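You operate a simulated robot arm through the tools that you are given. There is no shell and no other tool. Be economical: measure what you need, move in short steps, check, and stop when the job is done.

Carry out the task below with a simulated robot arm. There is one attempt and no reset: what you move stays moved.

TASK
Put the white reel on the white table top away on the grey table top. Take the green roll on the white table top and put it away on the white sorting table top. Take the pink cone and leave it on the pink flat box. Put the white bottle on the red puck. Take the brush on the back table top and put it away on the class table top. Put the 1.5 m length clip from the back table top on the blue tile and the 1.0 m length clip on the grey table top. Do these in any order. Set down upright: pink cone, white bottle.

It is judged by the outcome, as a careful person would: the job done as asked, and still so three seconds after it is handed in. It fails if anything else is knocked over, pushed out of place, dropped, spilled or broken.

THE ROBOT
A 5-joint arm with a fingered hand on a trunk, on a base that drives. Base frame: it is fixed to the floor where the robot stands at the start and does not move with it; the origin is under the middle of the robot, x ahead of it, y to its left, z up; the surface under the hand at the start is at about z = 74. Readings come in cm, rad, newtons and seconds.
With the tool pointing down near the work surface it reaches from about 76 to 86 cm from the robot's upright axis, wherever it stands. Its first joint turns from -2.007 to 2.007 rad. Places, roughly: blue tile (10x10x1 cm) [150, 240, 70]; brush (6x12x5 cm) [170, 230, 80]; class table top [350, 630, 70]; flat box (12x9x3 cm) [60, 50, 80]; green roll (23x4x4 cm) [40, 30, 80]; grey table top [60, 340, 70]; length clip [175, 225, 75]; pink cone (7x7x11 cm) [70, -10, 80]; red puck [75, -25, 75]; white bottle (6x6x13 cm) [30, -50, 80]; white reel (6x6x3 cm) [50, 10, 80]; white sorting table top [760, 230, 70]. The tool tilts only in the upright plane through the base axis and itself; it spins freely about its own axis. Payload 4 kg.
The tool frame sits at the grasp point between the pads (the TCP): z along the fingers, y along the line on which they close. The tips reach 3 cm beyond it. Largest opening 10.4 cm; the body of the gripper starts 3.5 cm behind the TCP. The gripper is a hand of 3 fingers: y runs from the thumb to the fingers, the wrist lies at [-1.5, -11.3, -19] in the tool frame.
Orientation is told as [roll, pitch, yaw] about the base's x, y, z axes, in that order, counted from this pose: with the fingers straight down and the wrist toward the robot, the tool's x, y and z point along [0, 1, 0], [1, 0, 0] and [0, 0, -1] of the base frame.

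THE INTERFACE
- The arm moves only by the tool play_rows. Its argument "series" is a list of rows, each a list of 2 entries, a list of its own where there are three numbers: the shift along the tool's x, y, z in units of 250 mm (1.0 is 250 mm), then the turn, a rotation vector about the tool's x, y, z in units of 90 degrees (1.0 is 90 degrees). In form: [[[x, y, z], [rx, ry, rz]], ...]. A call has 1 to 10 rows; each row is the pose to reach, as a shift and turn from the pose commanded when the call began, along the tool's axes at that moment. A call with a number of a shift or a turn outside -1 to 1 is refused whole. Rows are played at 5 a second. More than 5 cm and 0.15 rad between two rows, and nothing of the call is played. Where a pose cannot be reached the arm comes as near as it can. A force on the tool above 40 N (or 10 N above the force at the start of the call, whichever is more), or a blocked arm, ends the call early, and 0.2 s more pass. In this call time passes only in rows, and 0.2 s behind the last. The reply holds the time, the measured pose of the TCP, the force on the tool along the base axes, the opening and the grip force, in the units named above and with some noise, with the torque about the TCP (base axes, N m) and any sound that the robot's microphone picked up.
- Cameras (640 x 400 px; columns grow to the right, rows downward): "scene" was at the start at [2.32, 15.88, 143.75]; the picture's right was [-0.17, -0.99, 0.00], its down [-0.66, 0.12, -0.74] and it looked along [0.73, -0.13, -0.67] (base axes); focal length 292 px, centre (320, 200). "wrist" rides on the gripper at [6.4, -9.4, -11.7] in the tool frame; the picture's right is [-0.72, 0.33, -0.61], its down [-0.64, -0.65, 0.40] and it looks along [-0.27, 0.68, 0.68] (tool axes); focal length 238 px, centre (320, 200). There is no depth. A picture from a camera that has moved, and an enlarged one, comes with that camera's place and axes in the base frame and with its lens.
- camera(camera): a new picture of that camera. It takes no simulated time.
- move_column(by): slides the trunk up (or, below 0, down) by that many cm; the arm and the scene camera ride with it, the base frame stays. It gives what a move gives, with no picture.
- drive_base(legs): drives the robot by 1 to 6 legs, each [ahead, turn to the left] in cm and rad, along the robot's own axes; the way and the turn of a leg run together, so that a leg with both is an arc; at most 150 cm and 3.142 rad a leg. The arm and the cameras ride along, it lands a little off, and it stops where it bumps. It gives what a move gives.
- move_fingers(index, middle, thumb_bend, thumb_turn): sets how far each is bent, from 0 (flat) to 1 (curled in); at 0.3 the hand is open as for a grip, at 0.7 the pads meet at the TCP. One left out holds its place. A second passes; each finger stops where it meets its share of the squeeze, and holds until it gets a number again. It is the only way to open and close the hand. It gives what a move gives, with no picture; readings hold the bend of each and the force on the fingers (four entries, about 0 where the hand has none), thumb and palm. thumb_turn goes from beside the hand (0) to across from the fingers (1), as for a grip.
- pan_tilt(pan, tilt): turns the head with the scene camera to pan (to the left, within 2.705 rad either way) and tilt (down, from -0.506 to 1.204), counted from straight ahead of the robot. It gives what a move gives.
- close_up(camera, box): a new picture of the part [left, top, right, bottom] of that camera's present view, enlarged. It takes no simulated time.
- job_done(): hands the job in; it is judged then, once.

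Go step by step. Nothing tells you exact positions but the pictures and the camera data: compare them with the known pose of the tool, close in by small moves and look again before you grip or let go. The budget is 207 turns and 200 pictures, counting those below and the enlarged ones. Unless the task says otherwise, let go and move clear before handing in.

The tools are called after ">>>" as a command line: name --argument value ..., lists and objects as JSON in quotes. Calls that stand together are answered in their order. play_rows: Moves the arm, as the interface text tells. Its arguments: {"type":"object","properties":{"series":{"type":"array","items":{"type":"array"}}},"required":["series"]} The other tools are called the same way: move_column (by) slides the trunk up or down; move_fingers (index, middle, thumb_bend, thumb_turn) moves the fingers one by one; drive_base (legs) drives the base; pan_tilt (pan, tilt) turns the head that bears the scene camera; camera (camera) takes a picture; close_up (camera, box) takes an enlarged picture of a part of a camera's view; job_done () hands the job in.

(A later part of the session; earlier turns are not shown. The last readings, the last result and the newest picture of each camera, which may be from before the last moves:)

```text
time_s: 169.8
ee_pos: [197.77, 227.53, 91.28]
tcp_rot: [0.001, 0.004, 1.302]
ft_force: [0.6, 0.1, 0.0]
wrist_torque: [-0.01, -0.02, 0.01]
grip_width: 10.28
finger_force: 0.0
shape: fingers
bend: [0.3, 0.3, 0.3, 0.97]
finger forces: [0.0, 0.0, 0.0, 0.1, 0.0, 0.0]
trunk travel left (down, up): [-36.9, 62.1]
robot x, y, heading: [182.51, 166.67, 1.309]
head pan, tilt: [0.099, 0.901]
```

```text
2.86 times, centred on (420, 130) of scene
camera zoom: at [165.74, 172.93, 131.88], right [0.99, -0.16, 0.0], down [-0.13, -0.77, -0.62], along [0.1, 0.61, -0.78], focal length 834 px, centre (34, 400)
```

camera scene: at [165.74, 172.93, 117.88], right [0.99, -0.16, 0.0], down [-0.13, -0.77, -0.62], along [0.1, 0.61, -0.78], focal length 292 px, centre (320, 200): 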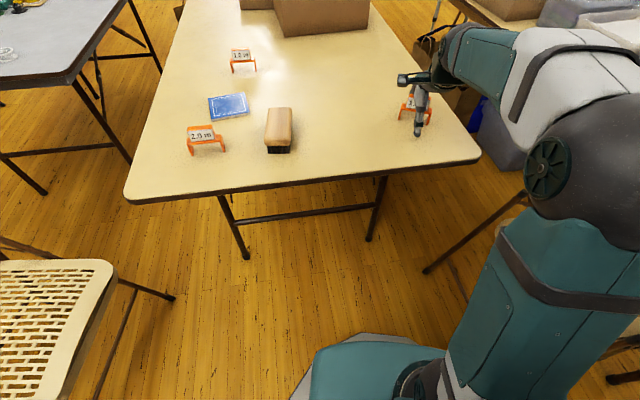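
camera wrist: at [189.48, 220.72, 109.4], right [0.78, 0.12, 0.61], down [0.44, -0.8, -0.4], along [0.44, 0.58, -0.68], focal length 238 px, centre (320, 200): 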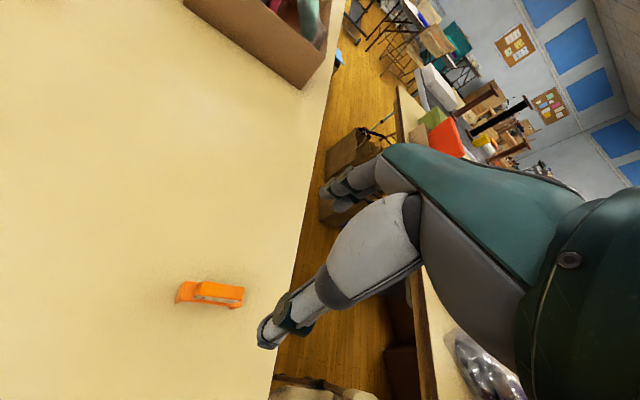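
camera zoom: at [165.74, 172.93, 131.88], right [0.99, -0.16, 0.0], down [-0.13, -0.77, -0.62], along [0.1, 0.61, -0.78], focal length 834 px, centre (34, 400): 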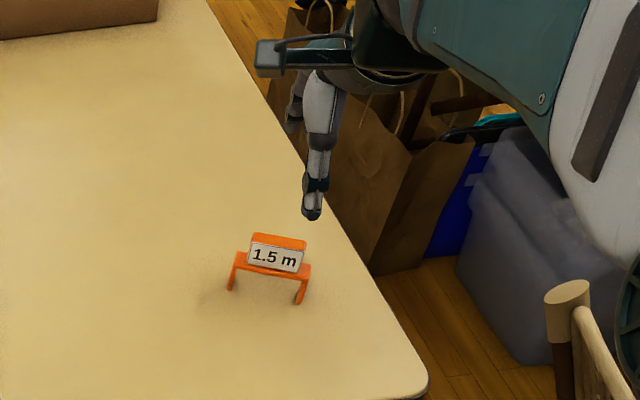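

The clip is upright again, turned toward my axis, at about (198.4,228.7). This time I'll grip the tag higher up.

>>> play_rows --series '[[[-0.012, 0.053, 0], [0, 0, 0.003]]]'

>>> move_column --by -11.9

>>> move_fingers --index 0.55 --middle 0.55 --thumb_bend 0.55

>>> close_up --camera "wrist" --box '[160, 160, 400, 360]'

>>> close_up --camera "scene" --box '[360, 60, 480, 160]'

```text
time_s: 170.2
ee_pos: [198.53, 228.94, 91.33]
tcp_rot: [0.001, 0.005, 1.298]
ft_force: [0.1, -0.5, -0.2]
wrist_torque: [0.0, 0.0, 0.01]
grip_width: 10.27
finger_force: 0.1
shape: fingers
bend: [0.3, 0.3, 0.3, 0.97]
finger forces: [0.0, 0.0, 0.0, 0.0, 0.0, 0.1]
trunk travel left (down, up): [-36.9, 62.1]
robot x, y, heading: [182.82, 167.09, 1.307]
head pan, tilt: [0.099, 0.901]
```

```text
time_s: 171.7
ee_pos: [198.42, 228.93, 79.58]
tcp_rot: [0.002, 0.002, 1.297]
ft_force: [-0.1, 0.2, 1.3]
wrist_torque: [0.01, -0.01, 0.01]
grip_width: 10.26
finger_force: 0.1
shape: fingers
bend: [0.3, 0.3, 0.3, 0.97]
finger forces: [0.0, 0.0, 0.0, 0.1, 0.0, 0.0]
trunk travel left (down, up): [-25.0, 74.0]
robot x, y, heading: [182.53, 166.55, 1.308]
head pan, tilt: [0.099, 0.901]
```

```text
time_s: 172.7
ee_pos: [198.38, 228.93, 79.47]
tcp_rot: [0.001, 0.003, 1.296]
ft_force: [0.0, 0.1, 0.4]
wrist_torque: [0.02, -0.01, 0.0]
grip_width: 3.96
finger_force: 0.0
shape: fingers
bend: [0.55, 0.55, 0.55, 0.97]
finger forces: [0.0, 0.0, 0.1, 0.1, 0.0, 0.0]
trunk travel left (down, up): [-25.0, 74.0]
robot x, y, heading: [182.96, 167.03, 1.305]
head pan, tilt: [0.099, 0.901]
```

```text
2.00 times, centred on (280, 260) of wrist
camera zoom: at [189.8, 221.61, 91.22], right [0.78, 0.12, 0.61], down [0.44, -0.8, -0.4], along [0.44, 0.58, -0.68], focal length 477 px, centre (400, 80)
```

zoom: 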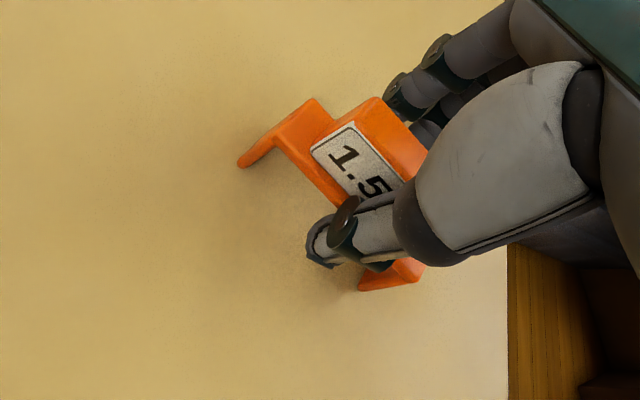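

```text
4.00 times, centred on (420, 110) of scene
camera zoom: at [165.74, 172.93, 119.99], right [0.99, -0.16, 0.0], down [-0.13, -0.77, -0.62], along [0.1, 0.61, -0.78], focal length 1168 px, centre (-80, 560)
```

zoom: 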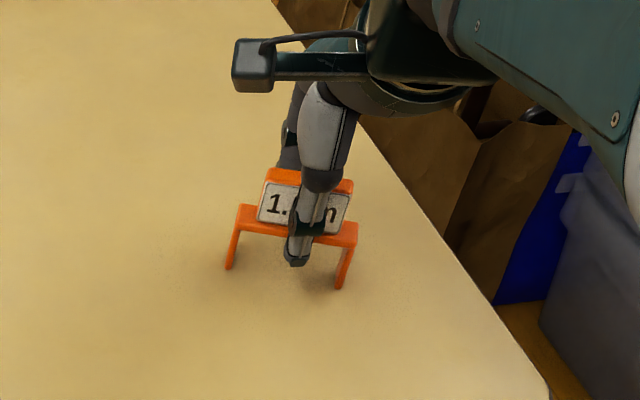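

Thumb tip is still at bridge height; raising 1.8 cm, then closing on the tag.

>>> move_column --by 1.8

>>> move_fingers --index 0.8 --middle 0.8 --thumb_bend 0.8

>>> close_up --camera "wrist" --box '[160, 160, 400, 360]'

>>> close_up --camera "scene" --box '[360, 60, 480, 160]'

```text
time_s: 173.4
ee_pos: [198.35, 228.87, 81.2]
tcp_rot: [0.003, 0.003, 1.297]
ft_force: [-0.3, 0.3, -0.4]
wrist_torque: [-0.04, -0.05, 0.03]
grip_width: 3.97
finger_force: 0.1
shape: fingers
bend: [0.55, 0.55, 0.55, 0.97]
finger forces: [0.1, 0.0, 0.0, 0.0, 0.1, 0.0]
trunk travel left (down, up): [-26.8, 72.2]
robot x, y, heading: [182.73, 166.55, 1.301]
head pan, tilt: [0.099, 0.901]
```

```text
time_s: 174.4
ee_pos: [198.46, 228.91, 81.34]
tcp_rot: [0.002, 0.002, 1.296]
ft_force: [0.1, -0.3, -0.7]
wrist_torque: [-0.02, 0.0, -0.01]
grip_width: 1.11
finger_force: 22.0
shape: fingers
bend: [0.75, 0.78, 0.66, 0.93]
finger forces: [13.8, 8.4, 0.0, 0.0, 22.6, 0.1]
trunk travel left (down, up): [-26.8, 72.2]
robot x, y, heading: [182.69, 166.72, 1.309]
head pan, tilt: [0.099, 0.901]
```

```text
2.00 times, centred on (280, 260) of wrist
camera zoom: at [189.8, 221.61, 93.02], right [0.78, 0.12, 0.61], down [0.44, -0.8, -0.4], along [0.44, 0.58, -0.68], focal length 477 px, centre (400, 80)
```

zoom: 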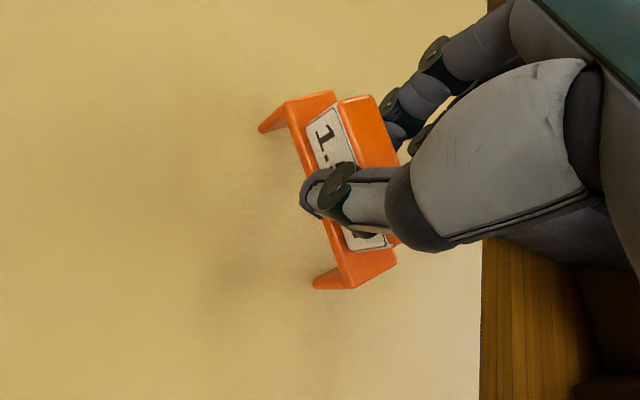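

```text
4.00 times, centred on (420, 110) of scene
camera zoom: at [165.74, 172.93, 121.79], right [0.99, -0.16, 0.0], down [-0.13, -0.77, -0.62], along [0.1, 0.61, -0.78], focal length 1168 px, centre (-80, 560)
```

zoom: 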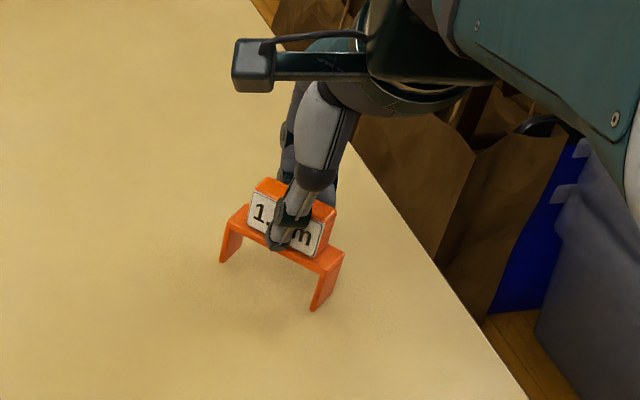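

The tag is now gripped at 22 N. Lifting.

>>> move_column --by 4

>>> close_up --camera "scene" --box '[340, 60, 500, 180]'

>>> camera --camera "wrist"

```text
time_s: 175.2
ee_pos: [198.36, 228.95, 85.26]
tcp_rot: [0.003, 0.003, 1.297]
ft_force: [0.0, 0.7, 0.2]
wrist_torque: [0.01, 0.02, -0.04]
grip_width: 1.11
finger_force: 22.1
shape: fingers
bend: [0.75, 0.78, 0.66, 0.93]
finger forces: [13.6, 8.4, 0.1, 0.0, 22.5, 0.1]
trunk travel left (down, up): [-30.8, 68.2]
robot x, y, heading: [182.42, 166.64, 1.304]
head pan, tilt: [0.099, 0.901]
```

```text
3.33 times, centred on (420, 120) of scene
camera zoom: at [165.74, 172.94, 125.79], right [0.99, -0.16, 0.0], down [-0.13, -0.77, -0.62], along [0.1, 0.61, -0.78], focal length 973 px, centre (-13, 467)
```

zoom: 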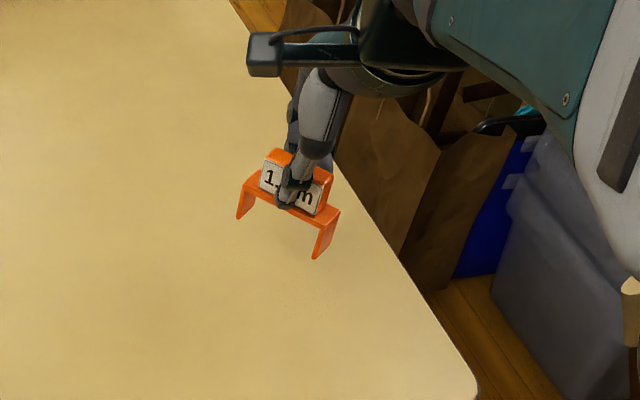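

```text
95 pictures are left
camera wrist: at [189.8, 221.62, 97.02], right [0.78, 0.12, 0.61], down [0.44, -0.8, -0.4], along [0.44, 0.58, -0.68], focal length 238 px, centre (320, 200)
```

wrist: 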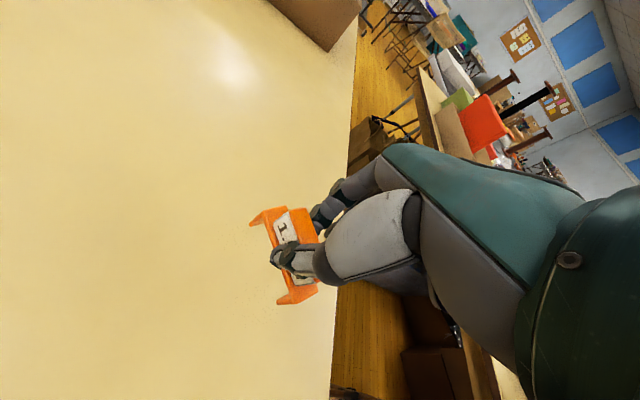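

Held. Raise, turn the base toward the tile and extend.

>>> move_column --by 14

>>> drive_base --legs '[[0, 0.622]]'

>>> play_rows --series '[[[0, 0.16, 0], [0, 0, 0]], [[0, 0.32, 0], [0, 0, 0]], [[0, 0.48, 0], [0, 0, 0]], [[0, 0.64, 0], [0, 0, 0]]]'

>>> camera --camera "scene"

```text
time_s: 176.9
ee_pos: [198.42, 228.8, 99.29]
tcp_rot: [0.002, 0.002, 1.297]
ft_force: [-0.3, -0.2, 0.3]
wrist_torque: [0.02, 0.01, -0.03]
grip_width: 1.13
finger_force: 22.4
shape: fingers
bend: [0.75, 0.78, 0.66, 0.93]
finger forces: [13.7, 8.3, 0.1, 0.0, 22.6, 0.1]
trunk travel left (down, up): [-44.8, 54.2]
robot x, y, heading: [182.32, 166.88, 1.312]
head pan, tilt: [0.099, 0.901]
```

```text
time_s: 179.0
ee_pos: [159.5, 226.63, 99.23]
tcp_rot: [0.002, 0.004, 1.911]
ft_force: [0.2, 0.9, -0.2]
wrist_torque: [-0.03, 0.04, -0.05]
grip_width: 1.11
finger_force: 22.1
shape: fingers
bend: [0.75, 0.78, 0.66, 0.93]
finger forces: [13.5, 8.4, 0.0, 0.1, 22.5, 0.0]
trunk travel left (down, up): [-44.8, 54.2]
robot x, y, heading: [182.6, 166.64, 1.929]
head pan, tilt: [0.099, 0.901]
```

```text
time_s: 180.0
ee_pos: [154.27, 241.81, 99.09]
tcp_rot: [-0.001, 0.006, 1.913]
ft_force: [0.5, 0.6, -0.2]
wrist_torque: [-0.01, 0.0, 0.03]
grip_width: 1.13
finger_force: 22.7
shape: fingers
bend: [0.75, 0.78, 0.66, 0.93]
finger forces: [13.8, 8.2, 0.1, 0.0, 22.4, 0.0]
trunk travel left (down, up): [-44.8, 54.2]
robot x, y, heading: [182.66, 166.44, 1.928]
head pan, tilt: [0.099, 0.901]
```

```text
94 pictures are left
camera scene: at [165.3, 162.0, 139.79], right [0.9, 0.44, 0.0], down [0.34, -0.7, -0.62], along [-0.27, 0.56, -0.78], focal length 292 px, centre (320, 200)
```

scene: 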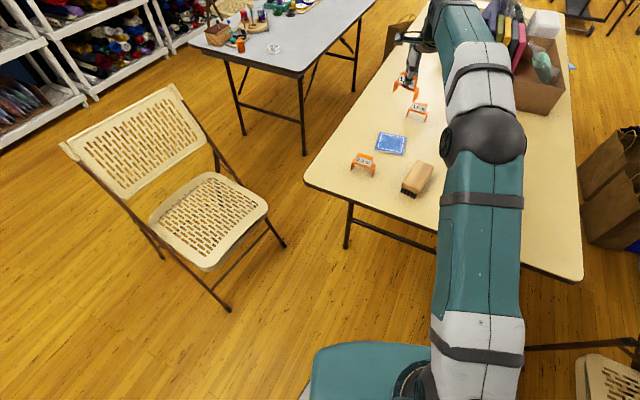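

>>> close_up --camera "scene" --box '[340, 60, 460, 210]'

>>> camera --camera "wrist"

```text
2.67 times, centred on (400, 135) of scene
camera zoom: at [165.3, 162.0, 139.79], right [0.9, 0.44, 0.0], down [0.34, -0.7, -0.62], along [-0.27, 0.56, -0.78], focal length 778 px, centre (107, 373)
```

zoom: 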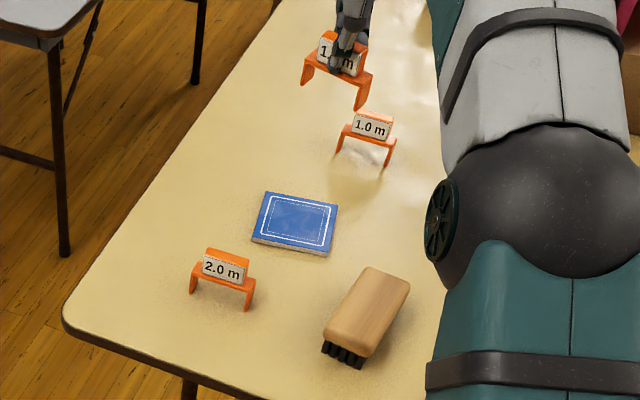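

```text
92 pictures are left
camera wrist: at [151.44, 230.82, 110.79], right [0.57, 0.55, 0.61], down [0.82, -0.4, -0.4], along [0.02, 0.73, -0.68], focal length 238 px, centre (320, 200)
```

wrist: 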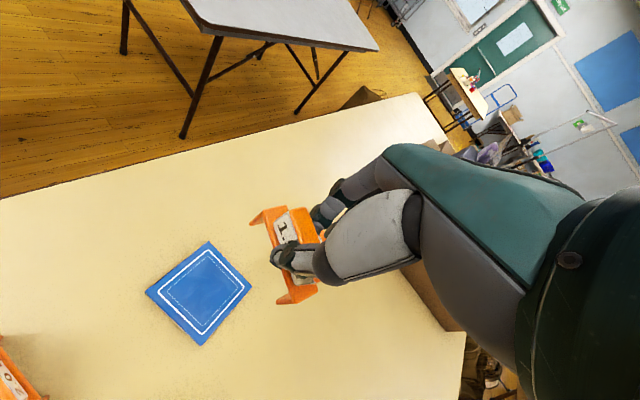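

Tile centre about (153.2,241.1). Shift slightly and lower.

>>> play_rows --series '[[[0.051, -0.016, 0], [0, 0, -0.01]]]'

>>> move_column --by -15.5

>>> close_up --camera "scene" --box '[340, 60, 460, 180]'

>>> close_up --camera "wrist" --box '[140, 160, 380, 360]'

```text
time_s: 180.4
ee_pos: [153.14, 240.82, 99.19]
tcp_rot: [0.002, 0.003, 1.93]
ft_force: [-0.5, 0.6, 0.4]
wrist_torque: [0.02, 0.02, -0.04]
grip_width: 1.11
finger_force: 22.4
shape: fingers
bend: [0.75, 0.78, 0.66, 0.93]
finger forces: [13.7, 8.2, 0.0, 0.1, 22.4, 0.0]
trunk travel left (down, up): [-44.8, 54.2]
robot x, y, heading: [182.7, 166.56, 1.927]
head pan, tilt: [0.099, 0.901]
```

```text
time_s: 182.2
ee_pos: [153.13, 240.82, 83.67]
tcp_rot: [0.003, 0.002, 1.932]
ft_force: [-0.4, 0.0, -0.1]
wrist_torque: [0.0, -0.02, 0.01]
grip_width: 1.1
finger_force: 22.2
shape: fingers
bend: [0.75, 0.78, 0.66, 0.93]
finger forces: [13.7, 8.2, 0.0, 0.0, 22.4, 0.1]
trunk travel left (down, up): [-29.3, 69.7]
robot x, y, heading: [182.19, 166.44, 1.924]
head pan, tilt: [0.099, 0.901]
```

```text
3.33 times, centred on (400, 120) of scene
camera zoom: at [165.33, 161.92, 124.29], right [0.9, 0.44, 0.0], down [0.34, -0.7, -0.62], along [-0.27, 0.56, -0.78], focal length 973 px, centre (53, 467)
```

zoom: 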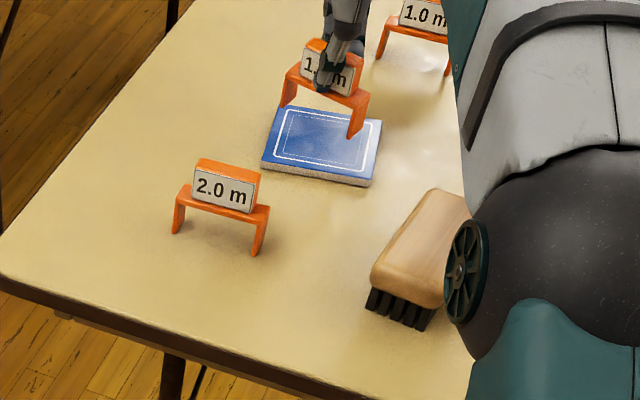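

```text
2.00 times, centred on (260, 260) of wrist
camera zoom: at [150.51, 229.86, 95.44], right [0.56, 0.56, 0.61], down [0.83, -0.39, -0.4], along [0.01, 0.73, -0.68], focal length 477 px, centre (440, 80)
```

zoom: 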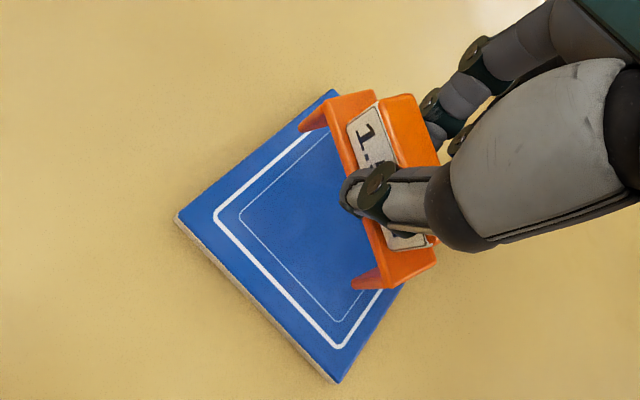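

The clip is a touch toward the far-left of the tile; nudge it back 1.4 cm and lower to contact.

>>> play_rows --series '[[[-0.017, -0.058, 0], [0, 0, 0.003]]]'

>>> move_column --by -1.0

>>> move_column --by -0.4

>>> move_column --by -0.3

>>> close_up --camera "scene" --box '[340, 60, 460, 180]'

```text
time_s: 182.6
ee_pos: [154.1, 239.74, 83.73]
tcp_rot: [-0.001, 0.003, 1.923]
ft_force: [0.4, 0.4, -0.2]
wrist_torque: [-0.03, 0.01, -0.01]
grip_width: 1.1
finger_force: 22.0
shape: fingers
bend: [0.75, 0.78, 0.66, 0.93]
finger forces: [13.7, 8.2, 0.0, 0.0, 22.4, 0.0]
trunk travel left (down, up): [-29.3, 69.7]
robot x, y, heading: [182.56, 166.75, 1.928]
head pan, tilt: [0.099, 0.901]
```

```text
time_s: 183.1
ee_pos: [154.06, 239.74, 82.72]
tcp_rot: [-0.001, 0.002, 1.926]
ft_force: [-0.4, -0.5, 0.0]
wrist_torque: [-0.01, 0.0, 0.04]
grip_width: 1.08
finger_force: 22.3
shape: fingers
bend: [0.75, 0.78, 0.66, 0.93]
finger forces: [13.7, 8.2, 0.1, 0.0, 22.4, 0.0]
trunk travel left (down, up): [-28.3, 70.7]
robot x, y, heading: [182.66, 166.55, 1.929]
head pan, tilt: [0.099, 0.901]
```

```text
time_s: 183.7
ee_pos: [154.02, 239.74, 82.23]
tcp_rot: [-0.001, 0.003, 1.925]
ft_force: [-0.3, 0.1, -0.1]
wrist_torque: [-0.01, 0.0, -0.02]
grip_width: 1.09
finger_force: 22.0
shape: fingers
bend: [0.75, 0.78, 0.66, 0.93]
finger forces: [13.7, 8.2, 0.0, 0.0, 22.4, 0.0]
trunk travel left (down, up): [-27.9, 71.1]
robot x, y, heading: [182.86, 166.55, 1.931]
head pan, tilt: [0.099, 0.901]
```

```text
time_s: 184.2
ee_pos: [154.14, 239.67, 81.98]
tcp_rot: [0.0, 0.004, 1.925]
ft_force: [-0.2, 0.5, 0.0]
wrist_torque: [0.01, -0.01, 0.03]
grip_width: 1.11
finger_force: 22.6
shape: fingers
bend: [0.75, 0.78, 0.66, 0.93]
finger forces: [13.6, 8.2, 0.0, 0.0, 22.3, 0.1]
trunk travel left (down, up): [-27.6, 71.4]
robot x, y, heading: [182.71, 166.87, 1.927]
head pan, tilt: [0.099, 0.901]
```

```text
3.33 times, centred on (400, 120) of scene
camera zoom: at [165.33, 161.92, 122.58], right [0.9, 0.44, 0.0], down [0.34, -0.7, -0.62], along [-0.27, 0.56, -0.78], focal length 973 px, centre (53, 467)
```

zoom: 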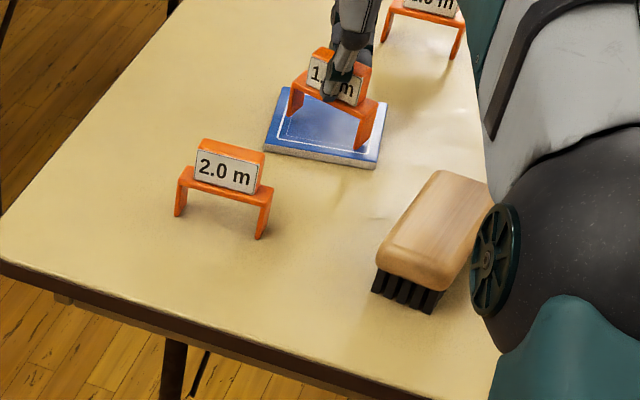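

>>> move_column --by -0.4

>>> move_column --by -0.4

>>> move_column --by -0.3

```text
time_s: 184.7
ee_pos: [154.02, 239.68, 81.69]
tcp_rot: [0.0, 0.0, 1.927]
ft_force: [-1.3, 1.3, 7.3]
wrist_torque: [-0.05, -0.03, -0.03]
grip_width: 1.09
finger_force: 24.0
shape: fingers
bend: [0.75, 0.79, 0.66, 0.92]
finger forces: [14.3, 10.0, 0.0, 0.0, 23.4, 0.0]
trunk travel left (down, up): [-27.2, 71.8]
robot x, y, heading: [182.28, 166.75, 1.929]
head pan, tilt: [0.099, 0.901]
```

```text
time_s: 185.2
ee_pos: [154.01, 239.59, 81.62]
tcp_rot: [0.002, -0.005, 1.926]
ft_force: [-1.9, 5.5, 22.6]
wrist_torque: [-0.03, 0.08, 0.04]
grip_width: 1.07
finger_force: 27.2
shape: fingers
bend: [0.75, 0.79, 0.67, 0.92]
finger forces: [17.4, 13.6, 0.1, 0.0, 23.9, 0.0]
trunk travel left (down, up): [-26.8, 72.2]
robot x, y, heading: [182.9, 166.91, 1.926]
head pan, tilt: [0.099, 0.901]
```

```text
time_s: 185.8
ee_pos: [154.21, 239.66, 81.31]
tcp_rot: [-0.001, -0.006, 1.923]
ft_force: [-1.8, 8.0, 33.6]
wrist_torque: [0.06, 0.18, 0.04]
grip_width: 1.05
finger_force: 32.2
shape: fingers
bend: [0.76, 0.8, 0.68, 0.92]
finger forces: [24.9, 15.2, 0.0, 0.1, 24.3, 0.1]
trunk travel left (down, up): [-26.5, 72.5]
robot x, y, heading: [182.69, 166.79, 1.927]
head pan, tilt: [0.099, 0.901]
```

Firm contact; relieving the press, then opening and rising.

>>> move_column --by 0.8

>>> move_fingers --index 0.5 --middle 0.5 --thumb_bend 0.5

>>> move_fingers --index 0.3 --middle 0.3 --thumb_bend 0.3

>>> move_column --by 17

>>> close_up --camera "scene" --box '[320, 60, 460, 200]'

```text
time_s: 186.3
ee_pos: [154.15, 239.63, 81.52]
tcp_rot: [0.001, 0.008, 1.925]
ft_force: [2.0, 1.6, 6.7]
wrist_torque: [0.01, 0.0, 0.0]
grip_width: 1.13
finger_force: 25.1
shape: fingers
bend: [0.76, 0.79, 0.68, 0.92]
finger forces: [14.9, 11.7, 0.1, 0.1, 23.6, 0.0]
trunk travel left (down, up): [-27.3, 71.7]
robot x, y, heading: [182.5, 166.88, 1.927]
head pan, tilt: [0.099, 0.901]
```

```text
time_s: 187.3
ee_pos: [154.07, 239.68, 81.7]
tcp_rot: [0.0, 0.003, 1.927]
ft_force: [-0.2, 1.2, 1.0]
wrist_torque: [0.02, 0.04, -0.02]
grip_width: 5.15
finger_force: 0.0
shape: fingers
bend: [0.5, 0.5, 0.5, 0.97]
finger forces: [0.1, 0.1, 0.0, 0.0, 0.0, 0.1]
trunk travel left (down, up): [-27.3, 71.7]
robot x, y, heading: [182.47, 166.69, 1.925]
head pan, tilt: [0.099, 0.901]
```

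```text
time_s: 188.3
ee_pos: [154.01, 239.69, 81.71]
tcp_rot: [-0.001, 0.004, 1.927]
ft_force: [-0.5, -0.4, 0.6]
wrist_torque: [-0.05, -0.02, -0.02]
grip_width: 10.27
finger_force: 0.0
shape: fingers
bend: [0.3, 0.3, 0.3, 0.97]
finger forces: [0.1, 0.1, 0.0, 0.1, 0.0, 0.1]
trunk travel left (down, up): [-27.3, 71.7]
robot x, y, heading: [182.86, 166.69, 1.928]
head pan, tilt: [0.099, 0.901]
```

```text
time_s: 190.2
ee_pos: [154.18, 239.72, 98.69]
tcp_rot: [0.0, 0.003, 1.927]
ft_force: [0.7, 0.3, 0.5]
wrist_torque: [0.01, -0.02, 0.02]
grip_width: 10.28
finger_force: 0.0
shape: fingers
bend: [0.3, 0.3, 0.3, 0.97]
finger forces: [0.1, 0.1, 0.0, 0.0, 0.0, 0.0]
trunk travel left (down, up): [-44.3, 54.7]
robot x, y, heading: [182.64, 166.92, 1.929]
head pan, tilt: [0.099, 0.901]
```

```text
2.86 times, centred on (390, 130) of scene
camera zoom: at [165.32, 161.93, 139.28], right [0.9, 0.44, 0.0], down [0.34, -0.7, -0.62], along [-0.27, 0.56, -0.78], focal length 834 px, centre (120, 400)
```

zoom: 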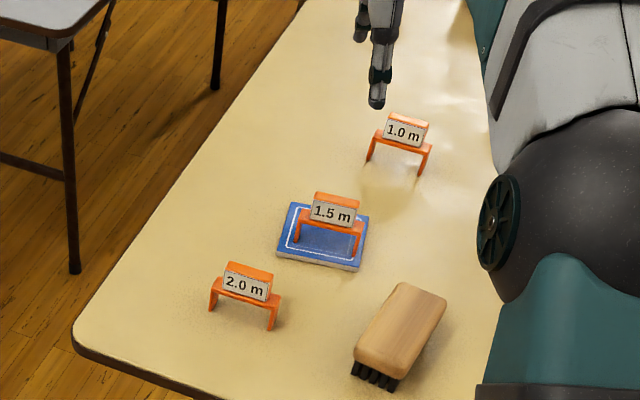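

The 1.5 m clip stands on the tile. Next the 1.0 m clip: reposition to about (166,176) facing it.

>>> drive_base --legs '[[0, 0.7], [19, 0], [0, -0.969]]'

>>> camera --camera "wrist"

>>> close_up --camera "scene" --box '[280, 60, 440, 180]'

```text
time_s: 196.2
ee_pos: [157.81, 253.7, 98.68]
tcp_rot: [0.0, 0.003, 1.659]
ft_force: [0.1, 0.5, -0.3]
wrist_torque: [0.0, 0.04, 0.0]
grip_width: 10.27
finger_force: 0.1
shape: fingers
bend: [0.3, 0.3, 0.3, 0.97]
finger forces: [0.1, 0.1, 0.1, 0.0, 0.0, 0.0]
trunk travel left (down, up): [-44.3, 54.7]
robot x, y, heading: [166.43, 175.9, 1.663]
head pan, tilt: [0.099, 0.901]
```

```text
87 pictures are left
camera wrist: at [152.41, 243.88, 110.45], right [0.69, 0.39, 0.61], down [0.7, -0.59, -0.4], along [0.21, 0.7, -0.68], focal length 238 px, centre (320, 200)
```

wrist: 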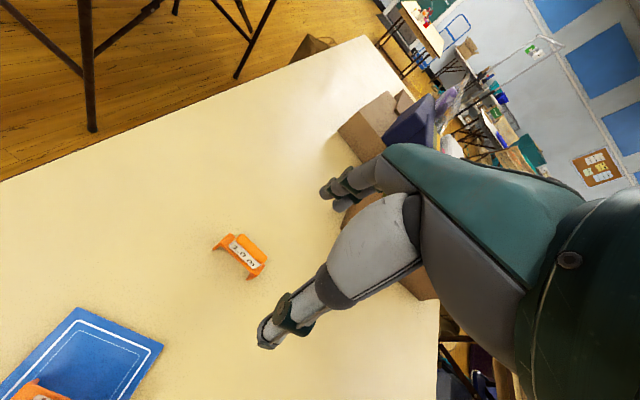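

```text
3.33 times, centred on (360, 120) of scene
camera zoom: at [148.37, 175.76, 139.29], right [0.98, 0.19, 0.0], down [0.15, -0.77, -0.62], along [-0.12, 0.61, -0.78], focal length 973 px, centre (187, 467)
```

zoom: 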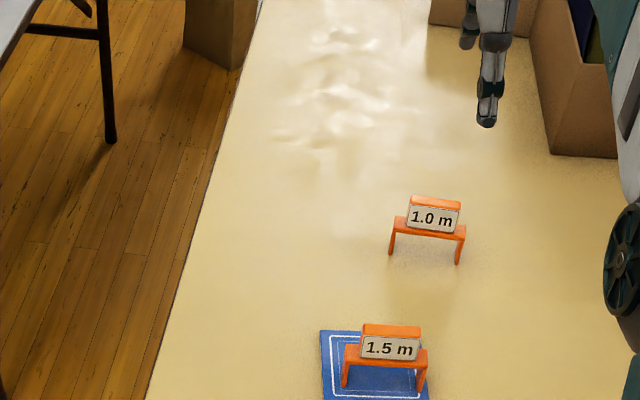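

The 1.0 m clip is at (157.5,259.9). Extend over it, half-close and lower to tag height.

>>> play_rows --series '[[[-0.005, 0.124, 0], [0, 0, 0]], [[-0.01, 0.248, 0], [0, 0, 0]]]'

>>> move_column --by -17.2

>>> move_fingers --index 0.5 --middle 0.5 --thumb_bend 0.5

>>> close_up --camera "wrist" --box '[160, 160, 400, 360]'

>>> close_up --camera "scene" --box '[320, 40, 440, 140]'

```text
time_s: 196.8
ee_pos: [157.64, 258.22, 97.96]
tcp_rot: [-0.001, 0.005, 1.658]
ft_force: [-0.3, 0.2, -0.3]
wrist_torque: [-0.04, 0.01, 0.02]
grip_width: 10.29
finger_force: 0.1
shape: fingers
bend: [0.3, 0.3, 0.3, 0.97]
finger forces: [0.0, 0.1, 0.0, 0.1, 0.0, 0.0]
out of reach, approached as far as the arm can: row 2
trunk travel left (down, up): [-44.3, 54.7]
robot x, y, heading: [166.15, 175.74, 1.662]
head pan, tilt: [0.099, 0.901]
```

```text
time_s: 198.7
ee_pos: [157.64, 258.31, 80.83]
tcp_rot: [-0.003, 0.006, 1.657]
ft_force: [0.5, 1.0, -0.1]
wrist_torque: [0.03, 0.01, 0.01]
grip_width: 10.3
finger_force: 0.0
shape: fingers
bend: [0.3, 0.3, 0.3, 0.97]
finger forces: [0.0, 0.0, 0.0, 0.0, 0.0, 0.0]
trunk travel left (down, up): [-27.1, 71.9]
robot x, y, heading: [166.35, 176.06, 1.667]
head pan, tilt: [0.099, 0.901]
```

```text
time_s: 199.7
ee_pos: [157.57, 258.25, 80.94]
tcp_rot: [0.0, 0.004, 1.657]
ft_force: [0.0, -0.1, 0.8]
wrist_torque: [0.02, 0.01, 0.01]
grip_width: 5.26
finger_force: 0.1
shape: fingers
bend: [0.5, 0.5, 0.5, 0.97]
finger forces: [0.0, 0.0, 0.1, 0.1, 0.1, 0.0]
trunk travel left (down, up): [-27.1, 71.9]
robot x, y, heading: [166.43, 175.58, 1.66]
head pan, tilt: [0.099, 0.901]
```

```text
2.00 times, centred on (280, 260) of wrist
camera zoom: at [152.17, 248.36, 92.57], right [0.69, 0.39, 0.61], down [0.7, -0.6, -0.4], along [0.21, 0.7, -0.68], focal length 477 px, centre (400, 80)
```

zoom: 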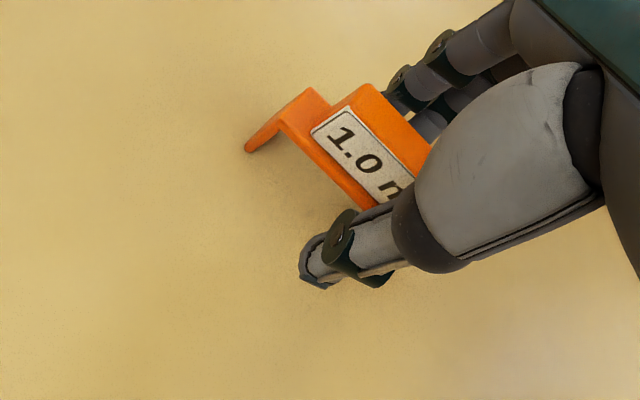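

```text
4.00 times, centred on (380, 90) of scene
camera zoom: at [148.36, 175.76, 122.09], right [0.98, 0.19, 0.0], down [0.15, -0.77, -0.62], along [-0.12, 0.61, -0.78], focal length 1168 px, centre (80, 640)
```

zoom: 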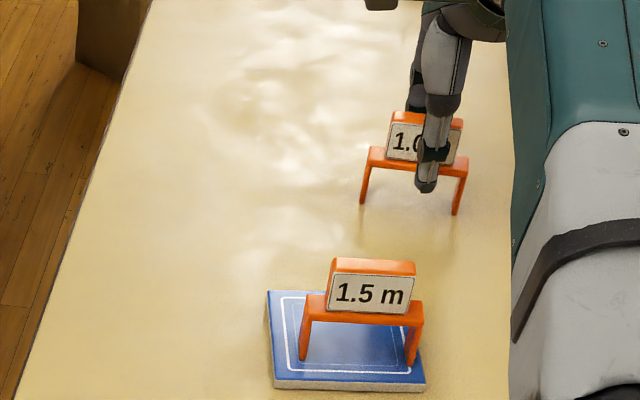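

>>> move_column --by 0.4

>>> move_fingers --index 0.8 --middle 0.8 --thumb_bend 0.8

>>> move_column --by 4

>>> close_up --camera "scene" --box '[320, 40, 440, 140]'

```text
time_s: 200.2
ee_pos: [157.83, 258.23, 81.31]
tcp_rot: [0.0, 0.003, 1.659]
ft_force: [-0.2, -0.5, -0.2]
wrist_torque: [-0.02, 0.0, 0.01]
grip_width: 5.26
finger_force: 0.0
shape: fingers
bend: [0.5, 0.5, 0.5, 0.97]
finger forces: [0.0, 0.0, 0.0, 0.0, 0.1, 0.0]
trunk travel left (down, up): [-27.5, 71.5]
robot x, y, heading: [166.42, 175.62, 1.661]
head pan, tilt: [0.099, 0.901]
```

```text
time_s: 201.2
ee_pos: [157.7, 258.16, 81.27]
tcp_rot: [0.002, 0.004, 1.657]
ft_force: [0.6, 0.5, 0.2]
wrist_torque: [-0.03, -0.02, 0.0]
grip_width: 1.08
finger_force: 23.4
shape: fingers
bend: [0.74, 0.79, 0.67, 0.92]
finger forces: [14.8, 8.0, 0.0, 0.0, 23.3, 0.0]
trunk travel left (down, up): [-27.5, 71.5]
robot x, y, heading: [166.29, 175.71, 1.661]
head pan, tilt: [0.099, 0.901]
```

```text
time_s: 202.1
ee_pos: [157.66, 258.3, 85.21]
tcp_rot: [-0.002, 0.002, 1.657]
ft_force: [0.7, -0.4, -0.3]
wrist_torque: [0.02, -0.02, -0.01]
grip_width: 1.1
finger_force: 23.4
shape: fingers
bend: [0.74, 0.79, 0.67, 0.92]
finger forces: [14.7, 8.0, 0.0, 0.0, 23.5, 0.1]
trunk travel left (down, up): [-31.5, 67.5]
robot x, y, heading: [166.07, 175.82, 1.655]
head pan, tilt: [0.099, 0.901]
```

```text
4.00 times, centred on (380, 90) of scene
camera zoom: at [148.35, 175.77, 126.49], right [0.98, 0.19, 0.0], down [0.15, -0.77, -0.62], along [-0.12, 0.61, -0.78], focal length 1168 px, centre (80, 640)
```

zoom: 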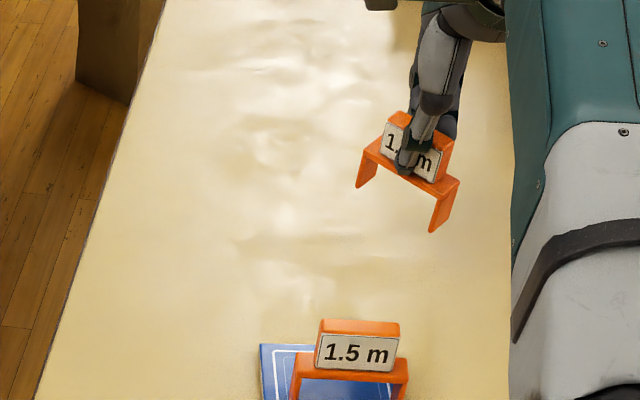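

Held firmly. Raise and drive the known way around the chair to the grey table.

>>> move_column --by 20

>>> drive_base --legs '[[0, 2.318], [68.7, 0], [0, 0.838], [101, 0], [0, -1.58]]'

```text
time_s: 204.2
ee_pos: [157.65, 258.25, 105.15]
tcp_rot: [-0.002, 0.002, 1.658]
ft_force: [-0.1, 0.3, -0.1]
wrist_torque: [0.0, 0.01, 0.0]
grip_width: 1.11
finger_force: 22.8
shape: fingers
bend: [0.74, 0.79, 0.67, 0.92]
finger forces: [14.7, 8.2, 0.0, 0.0, 23.4, 0.0]
trunk travel left (down, up): [-51.6, 47.5]
robot x, y, heading: [166.17, 175.87, 1.658]
head pan, tilt: [0.099, 0.901]
```

```text
time_s: 224.3
ee_pos: [46.28, 13.01, 105.2]
tcp_rot: [-0.002, 0.004, -3.033]
ft_force: [0.2, 0.1, 0.1]
wrist_torque: [-0.02, -0.04, -0.01]
grip_width: 0.96
finger_force: 20.4
shape: fingers
bend: [0.74, 0.79, 0.68, 0.92]
finger forces: [14.1, 6.7, 0.0, 0.0, 20.5, 0.0]
trunk travel left (down, up): [-51.6, 47.5]
robot x, y, heading: [128.42, 23.03, -3.031]
head pan, tilt: [0.099, 0.901]
```

My turn sign was wrong, and the robot is east of the white table at (128,23), with nothing touched. Correcting: north, west, then face north.

>>> drive_base --legs '[[0, -1.653], [102, 0], [0, 1.54], [107, 0], [0, -1.57]]'

>>> camera --camera "wrist"

```text
time_s: 246.4
ee_pos: [25.92, 211.32, 105.24]
tcp_rot: [0.0, 0.004, 1.497]
ft_force: [-0.6, 0.2, 0.3]
wrist_torque: [0.01, 0.0, 0.01]
grip_width: 0.85
finger_force: 19.0
shape: fingers
bend: [0.75, 0.79, 0.7, 0.92]
finger forces: [13.5, 5.5, 0.0, 0.1, 18.5, 0.0]
trunk travel left (down, up): [-51.6, 47.5]
robot x, y, heading: [21.26, 128.62, 1.502]
head pan, tilt: [0.099, 0.901]
```

```text
82 pictures are left
camera wrist: at [19.02, 202.55, 116.97], right [0.74, 0.28, 0.61], down [0.59, -0.7, -0.4], along [0.32, 0.66, -0.68], focal length 238 px, centre (320, 200)
```

wrist: 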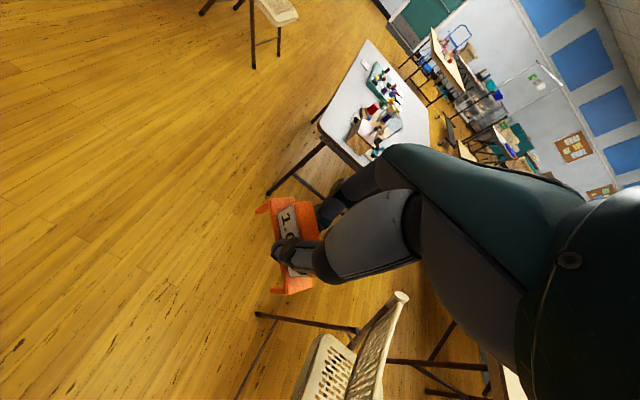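

Grip is easing slightly (18 N), so I'll re-squeeze, then drive to the grey table.

>>> move_fingers --index 0.85 --middle 0.85 --thumb_bend 0.85

>>> drive_base --legs '[[0, 0.052], [100.4, 0], [0, -0.867]]'

>>> camera --camera "wrist"

```text
time_s: 247.4
ee_pos: [25.91, 211.39, 105.2]
tcp_rot: [-0.002, 0.005, 1.499]
ft_force: [0.2, -0.6, -0.5]
wrist_torque: [-0.02, -0.02, 0.02]
grip_width: 0.73
finger_force: 21.7
shape: fingers
bend: [0.76, 0.85, 0.7, 0.94]
finger forces: [19.1, 2.9, 0.0, 0.0, 21.7, 0.1]
trunk travel left (down, up): [-51.6, 47.5]
robot x, y, heading: [21.59, 128.55, 1.507]
head pan, tilt: [0.099, 0.901]
```

```text
time_s: 255.3
ee_pos: [84.97, 285.11, 105.28]
tcp_rot: [0.001, 0.003, 0.695]
ft_force: [-0.1, -0.1, -0.1]
wrist_torque: [0.0, 0.01, 0.02]
grip_width: 0.72
finger_force: 21.3
shape: fingers
bend: [0.76, 0.85, 0.71, 0.94]
finger forces: [19.0, 2.8, 0.1, 0.0, 21.3, 0.1]
trunk travel left (down, up): [-51.6, 47.5]
robot x, y, heading: [22.58, 230.87, 0.698]
head pan, tilt: [0.099, 0.901]
```

```text
81 pictures are left
camera wrist: at [73.81, 283.93, 116.97], right [0.71, -0.34, 0.61], down [-0.09, -0.91, -0.4], along [0.7, 0.23, -0.68], focal length 238 px, centre (320, 200)
```

wrist: 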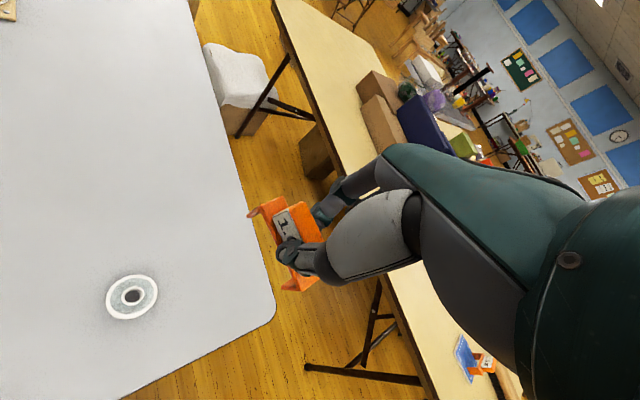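

Shift away from the reel a little and lower toward the table.

>>> play_rows --series '[[[-0.141, 0, 0], [0, 0, 0.027]]]'

>>> move_column --by -25

>>> camera --camera "wrist"

```text
time_s: 255.7
ee_pos: [87.35, 282.23, 105.22]
tcp_rot: [-0.002, 0.003, 0.652]
ft_force: [-0.2, 0.6, 0.1]
wrist_torque: [0.01, -0.01, 0.01]
grip_width: 0.74
finger_force: 21.8
shape: fingers
bend: [0.76, 0.85, 0.71, 0.94]
finger forces: [19.0, 2.7, 0.1, 0.1, 21.3, 0.1]
trunk travel left (down, up): [-51.6, 47.5]
robot x, y, heading: [22.55, 230.49, 0.703]
head pan, tilt: [0.099, 0.901]
```

```text
time_s: 258.3
ee_pos: [87.19, 282.26, 80.28]
tcp_rot: [-0.004, 0.003, 0.653]
ft_force: [-0.2, -0.1, 0.5]
wrist_torque: [-0.02, -0.01, 0.01]
grip_width: 0.73
finger_force: 21.7
shape: fingers
bend: [0.76, 0.85, 0.71, 0.94]
finger forces: [19.1, 2.7, 0.1, 0.0, 21.4, 0.0]
trunk travel left (down, up): [-26.5, 72.4]
robot x, y, heading: [22.39, 230.94, 0.699]
head pan, tilt: [0.099, 0.901]
```

```text
80 pictures are left
camera wrist: at [75.98, 281.71, 92.0], right [0.7, -0.37, 0.61], down [-0.13, -0.91, -0.4], along [0.71, 0.2, -0.68], focal length 238 px, centre (320, 200)
```

wrist: 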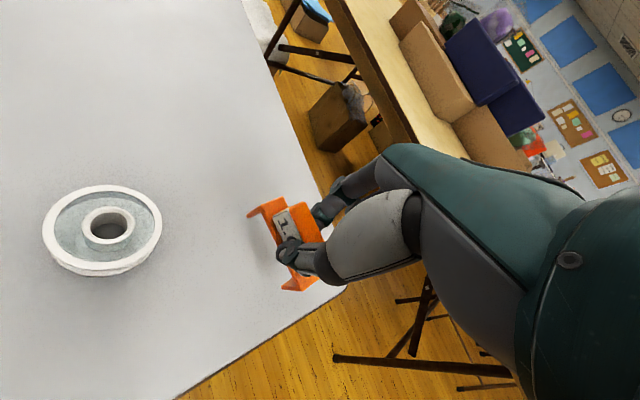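

Feet are inside the table edge by about 3 cm. Lowering to contact.

>>> play_rows --series '[[[0.04, 0, 0], [0, 0, -0.0076]]]'

>>> move_column --by -1.4

>>> move_column --by -0.4

>>> move_column --by -0.4

>>> close_up --camera "wrist" --box '[200, 160, 360, 320]'

```text
time_s: 258.7
ee_pos: [86.8, 283.04, 80.2]
tcp_rot: [-0.001, 0.003, 0.664]
ft_force: [-0.4, -0.3, 0.0]
wrist_torque: [0.0, 0.0, 0.01]
grip_width: 0.73
finger_force: 21.3
shape: fingers
bend: [0.76, 0.85, 0.71, 0.94]
finger forces: [19.0, 2.7, 0.0, 0.0, 21.4, 0.1]
trunk travel left (down, up): [-26.5, 72.4]
robot x, y, heading: [22.14, 230.72, 0.7]
head pan, tilt: [0.099, 0.901]
```

```text
time_s: 259.3
ee_pos: [86.68, 283.05, 78.89]
tcp_rot: [0.0, 0.002, 0.663]
ft_force: [-0.9, 0.0, 0.1]
wrist_torque: [-0.01, 0.02, -0.04]
grip_width: 0.72
finger_force: 22.1
shape: fingers
bend: [0.76, 0.85, 0.71, 0.94]
finger forces: [19.0, 2.8, 0.1, 0.0, 21.3, 0.0]
trunk travel left (down, up): [-25.1, 73.8]
robot x, y, heading: [22.69, 230.72, 0.705]
head pan, tilt: [0.099, 0.901]
```

```text
time_s: 259.9
ee_pos: [86.76, 283.03, 78.5]
tcp_rot: [-0.002, 0.004, 0.665]
ft_force: [-0.7, 0.1, -0.8]
wrist_torque: [-0.02, -0.01, 0.0]
grip_width: 0.73
finger_force: 22.0
shape: fingers
bend: [0.76, 0.85, 0.71, 0.94]
finger forces: [19.0, 2.8, 0.0, 0.0, 21.4, 0.0]
trunk travel left (down, up): [-24.7, 74.2]
robot x, y, heading: [22.58, 230.71, 0.706]
head pan, tilt: [0.099, 0.901]
```

```text
time_s: 260.4
ee_pos: [86.47, 283.0, 78.19]
tcp_rot: [-0.002, 0.004, 0.665]
ft_force: [-0.3, -0.1, -0.9]
wrist_torque: [-0.01, 0.01, 0.0]
grip_width: 0.76
finger_force: 21.8
shape: fingers
bend: [0.76, 0.85, 0.71, 0.94]
finger forces: [18.9, 2.7, 0.0, 0.0, 21.3, 0.0]
trunk travel left (down, up): [-24.3, 74.6]
robot x, y, heading: [22.32, 230.92, 0.702]
head pan, tilt: [0.099, 0.901]
```

```text
2.50 times, centred on (280, 240) of wrist
camera zoom: at [75.37, 282.33, 89.78], right [0.7, -0.36, 0.61], down [-0.12, -0.91, -0.4], along [0.7, 0.21, -0.68], focal length 596 px, centre (420, 100)
```

zoom: 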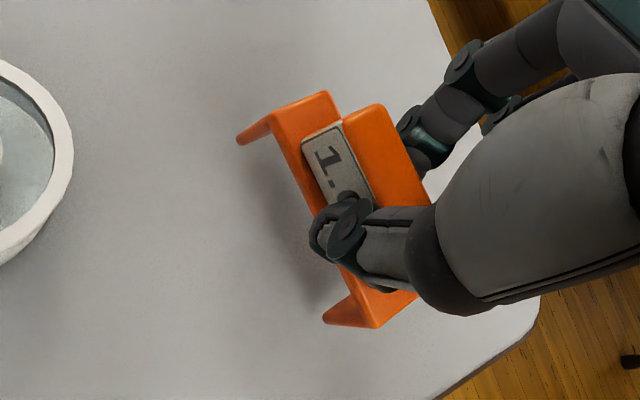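

>>> move_column --by -0.4

>>> move_column --by -0.4

>>> move_column --by -0.3

```text
time_s: 260.9
ee_pos: [86.57, 283.04, 77.56]
tcp_rot: [-0.002, 0.004, 0.665]
ft_force: [-0.4, -0.4, -0.2]
wrist_torque: [-0.01, 0.01, 0.01]
grip_width: 0.74
finger_force: 21.6
shape: fingers
bend: [0.76, 0.85, 0.71, 0.94]
finger forces: [19.0, 2.7, 0.0, 0.0, 21.4, 0.0]
trunk travel left (down, up): [-23.9, 75.0]
robot x, y, heading: [22.58, 231.16, 0.699]
head pan, tilt: [0.099, 0.901]
```

```text
time_s: 261.4
ee_pos: [86.67, 282.96, 77.38]
tcp_rot: [-0.002, 0.004, 0.666]
ft_force: [-1.1, 0.8, 0.3]
wrist_torque: [0.0, -0.01, 0.01]
grip_width: 0.76
finger_force: 21.4
shape: fingers
bend: [0.76, 0.85, 0.71, 0.94]
finger forces: [19.1, 3.2, 0.0, 0.0, 21.6, 0.0]
trunk travel left (down, up): [-23.5, 75.5]
robot x, y, heading: [22.42, 230.53, 0.699]
head pan, tilt: [0.099, 0.901]
```

```text
time_s: 262.0
ee_pos: [86.57, 282.96, 76.91]
tcp_rot: [-0.001, 0.001, 0.665]
ft_force: [0.2, 0.5, 4.6]
wrist_torque: [-0.08, 0.0, 0.01]
grip_width: 0.72
finger_force: 23.5
shape: fingers
bend: [0.76, 0.86, 0.71, 0.94]
finger forces: [19.1, 6.3, 0.0, 0.0, 21.8, 0.1]
trunk travel left (down, up): [-23.2, 75.8]
robot x, y, heading: [22.39, 230.55, 0.703]
head pan, tilt: [0.099, 0.901]
```

>>> move_column --by -0.3

>>> move_fingers --index 0.5 --middle 0.5 --thumb_bend 0.5

>>> move_fingers --index 0.3 --middle 0.3 --thumb_bend 0.3

>>> move_column --by 30

>>> camera --camera "wrist"

```text
time_s: 262.5
ee_pos: [86.56, 283.04, 76.84]
tcp_rot: [-0.003, -0.001, 0.666]
ft_force: [0.9, 3.1, 13.2]
wrist_torque: [-0.04, 0.02, -0.01]
grip_width: 0.71
finger_force: 26.4
shape: fingers
bend: [0.76, 0.86, 0.71, 0.94]
finger forces: [20.6, 9.4, 0.0, 0.0, 22.9, 0.1]
trunk travel left (down, up): [-22.9, 76.1]
robot x, y, heading: [22.03, 231.05, 0.703]
head pan, tilt: [0.099, 0.901]
```

```text
time_s: 263.5
ee_pos: [86.56, 283.03, 76.86]
tcp_rot: [-0.002, 0.002, 0.664]
ft_force: [1.4, -2.7, 13.1]
wrist_torque: [-0.04, -0.15, 0.0]
grip_width: 5.14
finger_force: 7.2
shape: fingers
bend: [0.5, 0.9, 0.5, 0.97]
finger forces: [0.0, 14.5, 0.0, 0.0, 0.0, 0.1]
trunk travel left (down, up): [-22.9, 76.1]
robot x, y, heading: [22.41, 230.59, 0.701]
head pan, tilt: [0.099, 0.901]
```

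```text
time_s: 264.5
ee_pos: [86.64, 283.04, 76.7]
tcp_rot: [-0.001, 0.003, 0.666]
ft_force: [0.4, 0.0, 0.4]
wrist_torque: [0.01, -0.02, 0.05]
grip_width: 10.23
finger_force: 0.1
shape: fingers
bend: [0.3, 0.3, 0.3, 0.97]
finger forces: [0.0, 0.0, 0.0, 0.0, 0.0, 0.0]
trunk travel left (down, up): [-22.9, 76.1]
robot x, y, heading: [22.38, 230.88, 0.696]
head pan, tilt: [0.099, 0.901]
```

```text
time_s: 267.5
ee_pos: [86.66, 282.93, 106.67]
tcp_rot: [-0.001, 0.004, 0.666]
ft_force: [-0.2, -0.1, 0.2]
wrist_torque: [0.03, 0.02, 0.02]
grip_width: 10.28
finger_force: 0.0
shape: fingers
bend: [0.3, 0.3, 0.3, 0.97]
finger forces: [0.0, 0.0, 0.0, 0.0, 0.1, 0.0]
trunk travel left (down, up): [-53.0, 46.0]
robot x, y, heading: [22.23, 230.91, 0.7]
head pan, tilt: [0.099, 0.901]
```

```text
78 pictures are left
camera wrist: at [75.38, 282.34, 118.37], right [0.7, -0.36, 0.61], down [-0.12, -0.91, -0.4], along [0.7, 0.21, -0.68], focal length 238 px, centre (320, 200)
```

wrist: 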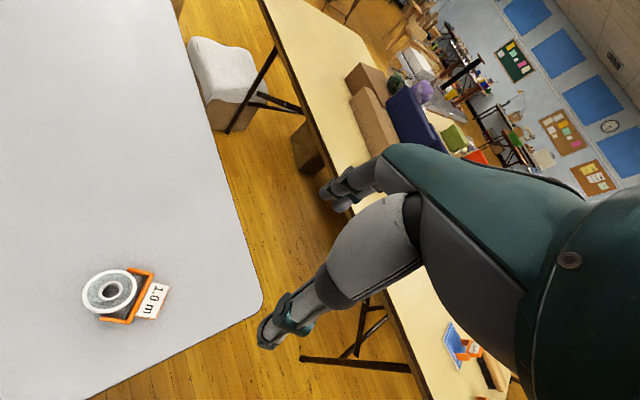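

The clip tipped and lies beside the reel. Zooming in.

>>> close_up --camera "wrist" --box '[60, 240, 200, 350]'

>>> close_up --camera "scene" --box '[240, 60, 400, 180]'

```text
3.64 times, centred on (130, 295) of wrist
camera zoom: at [75.38, 282.34, 118.37], right [0.7, -0.36, 0.61], down [-0.12, -0.91, -0.4], along [0.7, 0.21, -0.68], focal length 867 px, centre (1011, -146)
```

zoom: 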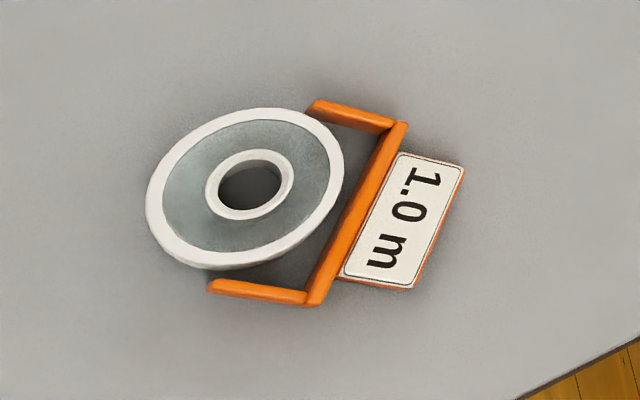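

```text
3.33 times, centred on (320, 120) of scene
camera zoom: at [12.08, 245.57, 147.88], right [0.72, -0.7, 0.0], down [-0.55, -0.56, -0.62], along [0.43, 0.45, -0.78], focal length 973 px, centre (320, 467)
```

zoom: 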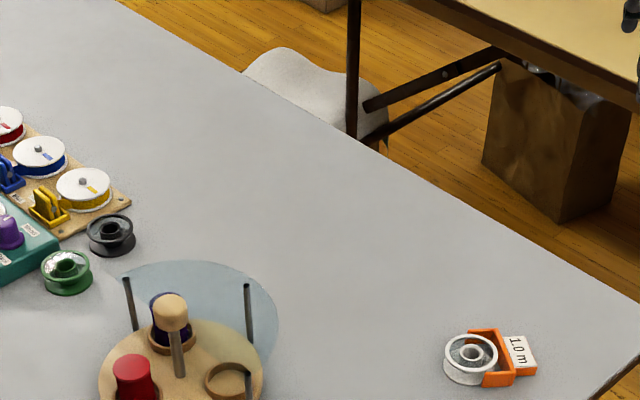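

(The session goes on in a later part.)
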